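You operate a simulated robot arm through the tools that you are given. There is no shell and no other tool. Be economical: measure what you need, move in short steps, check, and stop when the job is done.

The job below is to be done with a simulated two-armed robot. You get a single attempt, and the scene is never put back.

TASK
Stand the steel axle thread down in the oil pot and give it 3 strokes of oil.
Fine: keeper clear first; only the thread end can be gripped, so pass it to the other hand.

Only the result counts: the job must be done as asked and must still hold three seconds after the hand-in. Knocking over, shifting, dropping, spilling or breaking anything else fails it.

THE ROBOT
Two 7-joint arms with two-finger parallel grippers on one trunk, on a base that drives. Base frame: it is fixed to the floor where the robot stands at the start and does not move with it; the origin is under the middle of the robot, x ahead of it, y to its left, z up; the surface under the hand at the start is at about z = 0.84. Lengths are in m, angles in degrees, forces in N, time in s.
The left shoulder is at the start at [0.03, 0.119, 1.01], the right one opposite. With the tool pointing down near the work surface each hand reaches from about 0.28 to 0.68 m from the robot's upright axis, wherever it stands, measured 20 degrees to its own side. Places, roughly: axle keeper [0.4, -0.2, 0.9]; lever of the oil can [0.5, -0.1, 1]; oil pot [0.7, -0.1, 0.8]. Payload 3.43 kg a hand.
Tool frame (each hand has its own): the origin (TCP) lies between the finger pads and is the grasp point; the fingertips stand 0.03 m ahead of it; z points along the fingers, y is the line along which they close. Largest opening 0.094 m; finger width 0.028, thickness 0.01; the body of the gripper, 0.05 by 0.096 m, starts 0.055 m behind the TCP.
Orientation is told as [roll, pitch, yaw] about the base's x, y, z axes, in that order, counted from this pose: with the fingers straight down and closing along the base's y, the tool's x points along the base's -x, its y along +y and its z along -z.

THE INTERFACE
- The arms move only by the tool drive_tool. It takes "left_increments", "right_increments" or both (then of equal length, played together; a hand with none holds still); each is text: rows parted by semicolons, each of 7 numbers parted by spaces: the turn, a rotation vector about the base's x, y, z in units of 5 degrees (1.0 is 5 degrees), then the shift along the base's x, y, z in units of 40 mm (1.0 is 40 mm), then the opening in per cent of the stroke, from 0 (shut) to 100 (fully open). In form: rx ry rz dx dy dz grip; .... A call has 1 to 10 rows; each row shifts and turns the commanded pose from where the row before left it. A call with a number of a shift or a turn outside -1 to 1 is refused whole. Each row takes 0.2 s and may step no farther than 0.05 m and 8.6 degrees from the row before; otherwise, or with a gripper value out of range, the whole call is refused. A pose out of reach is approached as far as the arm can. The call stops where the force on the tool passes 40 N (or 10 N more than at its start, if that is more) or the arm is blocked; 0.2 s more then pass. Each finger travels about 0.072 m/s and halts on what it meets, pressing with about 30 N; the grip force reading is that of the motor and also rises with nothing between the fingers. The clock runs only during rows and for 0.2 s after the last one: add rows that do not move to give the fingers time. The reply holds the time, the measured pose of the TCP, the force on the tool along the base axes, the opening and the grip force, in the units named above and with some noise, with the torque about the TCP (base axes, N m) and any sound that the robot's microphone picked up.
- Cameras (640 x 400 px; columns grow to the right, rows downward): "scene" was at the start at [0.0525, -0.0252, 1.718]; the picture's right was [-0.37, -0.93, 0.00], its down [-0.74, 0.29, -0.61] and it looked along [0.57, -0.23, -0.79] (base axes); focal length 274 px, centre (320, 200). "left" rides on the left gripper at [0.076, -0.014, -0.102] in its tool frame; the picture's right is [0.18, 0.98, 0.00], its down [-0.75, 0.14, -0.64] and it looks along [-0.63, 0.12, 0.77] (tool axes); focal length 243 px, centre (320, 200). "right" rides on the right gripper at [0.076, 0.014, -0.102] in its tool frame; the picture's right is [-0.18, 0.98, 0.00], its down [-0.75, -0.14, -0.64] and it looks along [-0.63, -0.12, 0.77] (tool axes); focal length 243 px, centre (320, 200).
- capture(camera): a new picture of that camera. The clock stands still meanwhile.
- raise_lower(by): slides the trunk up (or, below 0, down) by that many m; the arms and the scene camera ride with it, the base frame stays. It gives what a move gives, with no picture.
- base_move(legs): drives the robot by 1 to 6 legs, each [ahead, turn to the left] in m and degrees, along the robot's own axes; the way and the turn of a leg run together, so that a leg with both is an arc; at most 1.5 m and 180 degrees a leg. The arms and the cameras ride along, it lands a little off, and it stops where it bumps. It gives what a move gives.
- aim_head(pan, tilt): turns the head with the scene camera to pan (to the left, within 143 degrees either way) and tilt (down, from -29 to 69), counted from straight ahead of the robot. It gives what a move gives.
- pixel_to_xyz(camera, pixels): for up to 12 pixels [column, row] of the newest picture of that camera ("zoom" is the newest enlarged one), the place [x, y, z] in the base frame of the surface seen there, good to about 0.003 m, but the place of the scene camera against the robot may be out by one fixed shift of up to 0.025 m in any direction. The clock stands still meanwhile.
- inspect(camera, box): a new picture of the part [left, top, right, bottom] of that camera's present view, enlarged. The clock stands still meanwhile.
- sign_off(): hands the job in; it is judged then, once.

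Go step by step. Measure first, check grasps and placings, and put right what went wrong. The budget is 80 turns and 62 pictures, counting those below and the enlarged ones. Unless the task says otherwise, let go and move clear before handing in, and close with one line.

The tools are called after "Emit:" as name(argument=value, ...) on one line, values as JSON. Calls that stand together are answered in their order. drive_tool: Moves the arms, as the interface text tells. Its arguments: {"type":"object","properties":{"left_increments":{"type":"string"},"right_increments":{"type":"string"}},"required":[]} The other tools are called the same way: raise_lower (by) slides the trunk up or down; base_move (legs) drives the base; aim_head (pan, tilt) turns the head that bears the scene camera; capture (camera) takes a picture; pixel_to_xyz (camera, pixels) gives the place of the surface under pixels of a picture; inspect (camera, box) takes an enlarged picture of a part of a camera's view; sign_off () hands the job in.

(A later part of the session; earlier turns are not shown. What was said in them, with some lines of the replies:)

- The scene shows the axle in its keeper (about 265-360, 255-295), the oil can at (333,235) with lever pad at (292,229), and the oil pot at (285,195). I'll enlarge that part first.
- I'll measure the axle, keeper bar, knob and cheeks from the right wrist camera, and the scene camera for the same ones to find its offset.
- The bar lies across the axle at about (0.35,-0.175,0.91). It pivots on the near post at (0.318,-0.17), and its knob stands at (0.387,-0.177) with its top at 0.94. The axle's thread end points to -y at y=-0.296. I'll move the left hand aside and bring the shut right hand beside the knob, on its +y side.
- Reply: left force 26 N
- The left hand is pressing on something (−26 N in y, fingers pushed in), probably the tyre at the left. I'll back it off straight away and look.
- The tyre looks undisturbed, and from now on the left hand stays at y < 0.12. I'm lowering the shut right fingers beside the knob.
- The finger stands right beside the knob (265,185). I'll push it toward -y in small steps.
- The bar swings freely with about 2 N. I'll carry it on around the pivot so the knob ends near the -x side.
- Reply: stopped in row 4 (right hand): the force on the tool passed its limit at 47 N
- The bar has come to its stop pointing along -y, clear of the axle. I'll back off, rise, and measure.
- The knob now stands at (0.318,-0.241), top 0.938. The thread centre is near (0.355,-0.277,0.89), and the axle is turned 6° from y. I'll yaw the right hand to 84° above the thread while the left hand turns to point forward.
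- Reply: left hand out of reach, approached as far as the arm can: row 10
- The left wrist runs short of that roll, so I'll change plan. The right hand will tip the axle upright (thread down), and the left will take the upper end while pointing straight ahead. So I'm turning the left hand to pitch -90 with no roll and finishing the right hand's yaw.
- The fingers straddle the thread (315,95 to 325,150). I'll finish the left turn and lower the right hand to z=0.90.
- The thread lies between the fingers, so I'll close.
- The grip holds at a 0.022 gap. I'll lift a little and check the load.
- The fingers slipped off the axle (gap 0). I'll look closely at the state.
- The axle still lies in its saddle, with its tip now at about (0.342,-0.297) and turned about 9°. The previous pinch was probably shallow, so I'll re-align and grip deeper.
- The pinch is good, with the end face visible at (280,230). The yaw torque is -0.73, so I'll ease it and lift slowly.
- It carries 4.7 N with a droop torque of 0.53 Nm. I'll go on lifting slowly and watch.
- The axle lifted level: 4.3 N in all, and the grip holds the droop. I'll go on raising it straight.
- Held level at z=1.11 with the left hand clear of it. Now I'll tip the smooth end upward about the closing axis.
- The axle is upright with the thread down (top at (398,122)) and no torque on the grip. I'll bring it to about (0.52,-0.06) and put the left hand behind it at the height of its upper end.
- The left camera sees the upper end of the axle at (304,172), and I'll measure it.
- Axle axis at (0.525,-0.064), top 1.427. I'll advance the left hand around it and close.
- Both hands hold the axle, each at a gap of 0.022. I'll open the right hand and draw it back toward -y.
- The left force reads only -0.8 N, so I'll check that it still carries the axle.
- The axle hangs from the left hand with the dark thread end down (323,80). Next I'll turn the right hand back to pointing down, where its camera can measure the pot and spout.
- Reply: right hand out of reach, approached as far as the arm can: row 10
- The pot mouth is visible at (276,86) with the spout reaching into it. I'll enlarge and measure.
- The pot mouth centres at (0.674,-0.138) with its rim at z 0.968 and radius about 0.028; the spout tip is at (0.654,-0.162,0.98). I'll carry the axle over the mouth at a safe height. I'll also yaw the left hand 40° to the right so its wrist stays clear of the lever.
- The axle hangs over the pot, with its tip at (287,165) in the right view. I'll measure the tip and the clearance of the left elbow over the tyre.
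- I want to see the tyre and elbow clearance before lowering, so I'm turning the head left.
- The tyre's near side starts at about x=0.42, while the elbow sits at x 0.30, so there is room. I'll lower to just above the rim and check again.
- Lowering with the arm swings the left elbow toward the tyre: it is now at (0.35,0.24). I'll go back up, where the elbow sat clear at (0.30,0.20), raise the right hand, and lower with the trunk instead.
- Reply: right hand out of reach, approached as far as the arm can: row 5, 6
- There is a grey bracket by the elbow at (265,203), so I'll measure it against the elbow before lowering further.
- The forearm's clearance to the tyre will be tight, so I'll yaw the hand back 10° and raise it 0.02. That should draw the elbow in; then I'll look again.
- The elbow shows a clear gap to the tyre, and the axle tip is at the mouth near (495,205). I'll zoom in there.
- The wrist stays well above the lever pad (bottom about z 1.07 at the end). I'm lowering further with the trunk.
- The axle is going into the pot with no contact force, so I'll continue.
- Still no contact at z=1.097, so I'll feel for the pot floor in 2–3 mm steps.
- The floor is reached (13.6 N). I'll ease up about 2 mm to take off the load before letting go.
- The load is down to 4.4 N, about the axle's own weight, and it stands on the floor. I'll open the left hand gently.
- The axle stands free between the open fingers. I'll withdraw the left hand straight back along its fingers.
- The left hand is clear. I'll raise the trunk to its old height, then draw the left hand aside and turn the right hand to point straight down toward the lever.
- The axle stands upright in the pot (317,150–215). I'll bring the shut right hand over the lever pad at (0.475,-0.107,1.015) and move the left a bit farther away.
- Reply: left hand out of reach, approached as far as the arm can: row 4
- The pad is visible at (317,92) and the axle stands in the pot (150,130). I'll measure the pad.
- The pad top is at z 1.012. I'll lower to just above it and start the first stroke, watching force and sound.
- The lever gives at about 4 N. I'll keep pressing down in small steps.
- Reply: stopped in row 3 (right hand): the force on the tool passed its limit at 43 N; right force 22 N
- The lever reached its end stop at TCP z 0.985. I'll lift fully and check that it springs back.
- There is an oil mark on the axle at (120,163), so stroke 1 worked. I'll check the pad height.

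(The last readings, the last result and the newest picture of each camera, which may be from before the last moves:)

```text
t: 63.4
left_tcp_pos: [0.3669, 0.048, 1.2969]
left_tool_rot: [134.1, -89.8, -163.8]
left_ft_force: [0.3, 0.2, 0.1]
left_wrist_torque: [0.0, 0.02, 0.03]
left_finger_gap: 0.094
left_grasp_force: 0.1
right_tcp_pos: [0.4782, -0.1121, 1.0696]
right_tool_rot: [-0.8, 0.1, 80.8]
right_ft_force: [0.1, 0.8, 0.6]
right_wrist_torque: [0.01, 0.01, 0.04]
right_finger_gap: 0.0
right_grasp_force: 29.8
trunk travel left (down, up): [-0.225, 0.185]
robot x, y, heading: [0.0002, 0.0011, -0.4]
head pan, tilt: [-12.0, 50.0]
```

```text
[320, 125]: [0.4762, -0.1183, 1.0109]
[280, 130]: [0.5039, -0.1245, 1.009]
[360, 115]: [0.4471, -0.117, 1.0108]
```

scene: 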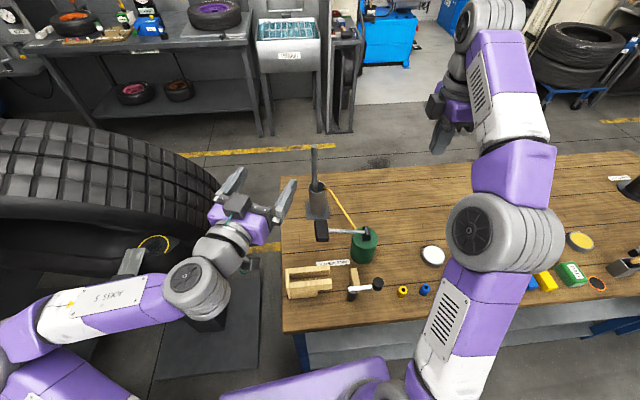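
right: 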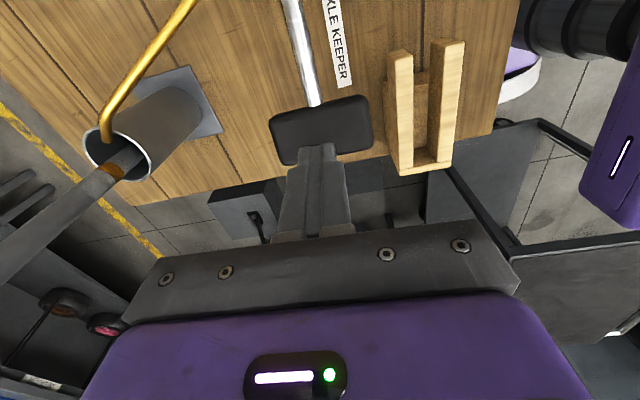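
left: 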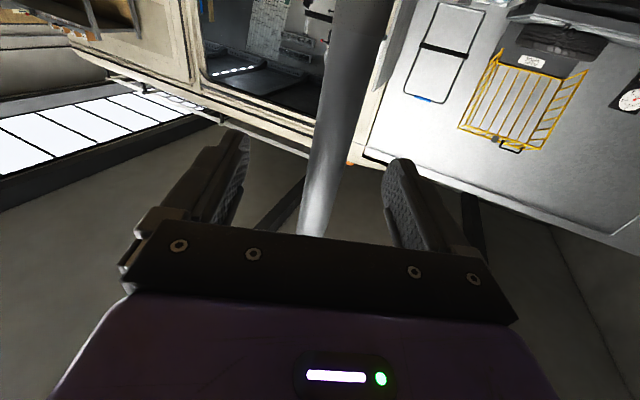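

The pad has returned to 1.011. Stroke 2 follows, to the same depth.

Emit:
drive_tool(right_increments="0 0 0 0 0 -0.35 0;0 0 0 0 0 -0.35 0;0 0 0 0 0 -0.25 0;0 0 0 0 0 -0.25 0;0 0 0 0 0 -0.25 0;0 0 0 0 0 -0.25 0;0 0 0 0 0 -0.25 0;0 0 0 0 0 -0.15 0;0 0 0 0 0 -0.06 0")

Emit:
drive_tool(right_increments="0 0 0 0 0 0.4 0;0 0 0 0 0 0.5 0;0 0 0 0 0 0.5 0;0 0 0 0 0 0.5 0;0 0 0 0 0 0.25 0;0 0 0 0 0 0 0")

Emit:
inspect(camera="right", box=[60, 60, 260, 210])

```text
t: 65.4
left_tcp_pos: [0.3652, 0.0488, 1.2976]
left_tool_rot: [152.5, -89.8, 177.6]
left_ft_force: [0.2, 0.1, -0.1]
left_wrist_torque: [-0.01, -0.01, 0.0]
left_finger_gap: 0.0941
left_grasp_force: 0.1
right_tcp_pos: [0.4784, -0.1105, 0.9837]
right_tool_rot: [-0.9, 0.1, 80.8]
right_ft_force: [0.3, 3.5, 11.7]
right_wrist_torque: [-0.06, 0.06, 0.14]
right_finger_gap: 0.0002
right_grasp_force: 30.2
trunk travel left (down, up): [-0.225, 0.185]
robot x, y, heading: [-0.0032, -0.0021, 0.3]
head pan, tilt: [-12.0, 50.0]
```

```text
t: 66.8
left_tcp_pos: [0.3658, 0.0476, 1.297]
left_tool_rot: [134.5, -89.8, -164.3]
left_ft_force: [0.2, -0.7, -0.2]
left_wrist_torque: [-0.01, 0.03, 0.01]
left_finger_gap: 0.0938
left_grasp_force: 0.1
right_tcp_pos: [0.4783, -0.1121, 1.0692]
right_tool_rot: [-0.8, 0.0, 80.8]
right_ft_force: [0.3, -1.2, -0.5]
right_wrist_torque: [0.02, 0.0, 0.0]
right_finger_gap: 0.0
right_grasp_force: 29.6
trunk travel left (down, up): [-0.225, 0.185]
robot x, y, heading: [0.0035, 0.0036, -0.0]
head pan, tilt: [-12.0, 50.0]
```

```text
2.67 times, centred on (160, 135) of right
```

zoom: 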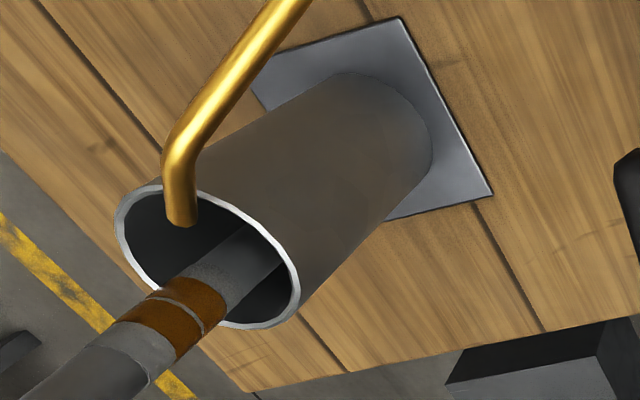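

Two oil bands show on the axle, so two strokes have counted. Now stroke 3.

Emit:
drive_tool(right_increments="0 0 0 0 0 -0.35 0;0 0 0 0 0 -0.35 0;0 0 0 0 0 -0.25 0;0 0 0 0 0 -0.25 0;0 0 0 0 0 -0.25 0;0 0 0 0 0 -0.25 0;0 0 0 0 0 -0.25 0;0 0 0 0 0 -0.15 0;0 0 0 0 0 -0.06 0")

Emit:
drive_tool(right_increments="0 0 0 0 0 0.4 0;0 0 0 0 0 0.5 0;0 0 0 0 0 0.5 0;0 0 0 0 0 0.5 0;0 0 0 0 0 0.25 0;0 0 0 0 0 0 0")

Emit:
inspect(camera="right", box=[60, 60, 260, 210])

```text
t: 68.8
left_tcp_pos: [0.364, 0.0497, 1.2978]
left_tool_rot: [150.6, -89.9, 179.6]
left_ft_force: [-0.2, -0.4, -0.2]
left_wrist_torque: [0.02, 0.02, 0.02]
left_finger_gap: 0.0941
left_grasp_force: 0.0
right_tcp_pos: [0.4768, -0.1108, 0.9838]
right_tool_rot: [-1.0, -0.1, 80.8]
right_ft_force: [-0.7, 2.9, 15.0]
right_wrist_torque: [-0.11, 0.07, 0.18]
right_finger_gap: 0.0
right_grasp_force: 29.9
trunk travel left (down, up): [-0.225, 0.185]
robot x, y, heading: [0.0034, -0.0046, 0.3]
head pan, tilt: [-12.0, 50.0]
```

```text
t: 70.2
left_tcp_pos: [0.3667, 0.0481, 1.2967]
left_tool_rot: [135.6, -89.9, -165.4]
left_ft_force: [-0.1, -0.4, -0.4]
left_wrist_torque: [-0.01, 0.01, -0.02]
left_finger_gap: 0.0938
left_grasp_force: 0.0
right_tcp_pos: [0.478, -0.1115, 1.0676]
right_tool_rot: [-0.8, 0.0, 80.8]
right_ft_force: [-0.3, 0.6, 0.1]
right_wrist_torque: [0.01, 0.0, -0.01]
right_finger_gap: 0.0002
right_grasp_force: 30.7
trunk travel left (down, up): [-0.225, 0.185]
robot x, y, heading: [-0.0047, 0.0012, 0.3]
head pan, tilt: [-12.0, 50.0]
```

```text
2.67 times, centred on (160, 135) of right
```

zoom: 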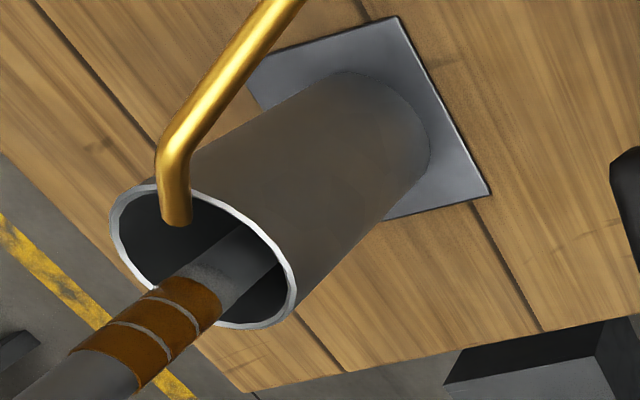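

Three oil bands show, so all three strokes have counted. I'll raise the right hand well clear and take a last look.

Emit:
drive_tool(right_increments="0 0 0 0 0 0.8 0;0 0 0 0 0 0.8 0;0 0 0 0 0 0.8 0;0 0 0 -0.2 -0.8 0.5 0;0 0 0 -0.2 -0.8 0.5 0;0 0 0 -0.2 -0.8 0.2 0;0 0 0 -0.2 -0.8 0 0")

Emit:
capture(camera="scene")

```text
t: 71.8
left_tcp_pos: [0.3661, 0.0478, 1.2968]
left_tool_rot: [121.8, -89.9, -151.6]
left_ft_force: [0.0, 0.6, 0.4]
left_wrist_torque: [-0.02, 0.03, 0.0]
left_finger_gap: 0.094
left_grasp_force: 0.1
right_tcp_pos: [0.4457, -0.2403, 1.2123]
right_tool_rot: [-0.8, 0.0, 80.9]
right_ft_force: [-0.1, 0.1, -0.2]
right_wrist_torque: [0.01, 0.02, -0.02]
right_finger_gap: 0.0001
right_grasp_force: 30.6
trunk travel left (down, up): [-0.225, 0.185]
robot x, y, heading: [0.0004, -0.0005, -0.1]
head pan, tilt: [-12.0, 50.0]
```

```text
5 pictures are left
```

scene: 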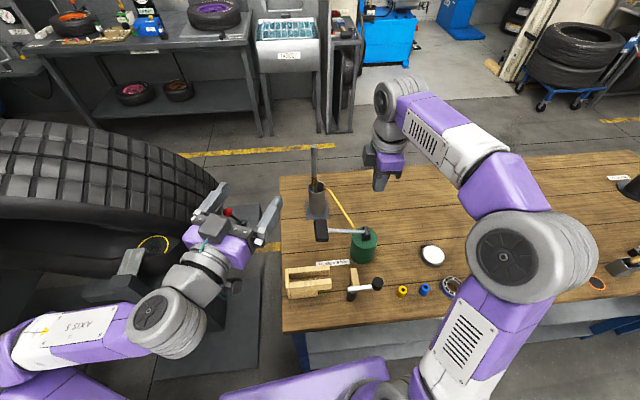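

The axle stands upright in the pot (315,165), the lever is back up, everything else is in place and both hands are clear, so I'm handing in.

Emit:
sign_off()

```text
The job is handed in.
```

The axle is standing thread down in the oil pot with three strokes of oil on it (three oil bands show on the shaft), and the job is handed in. Early on, the left hand pressed briefly on the big tyre at about 26 N; the tyre looked unmoved in the pictures afterwards.
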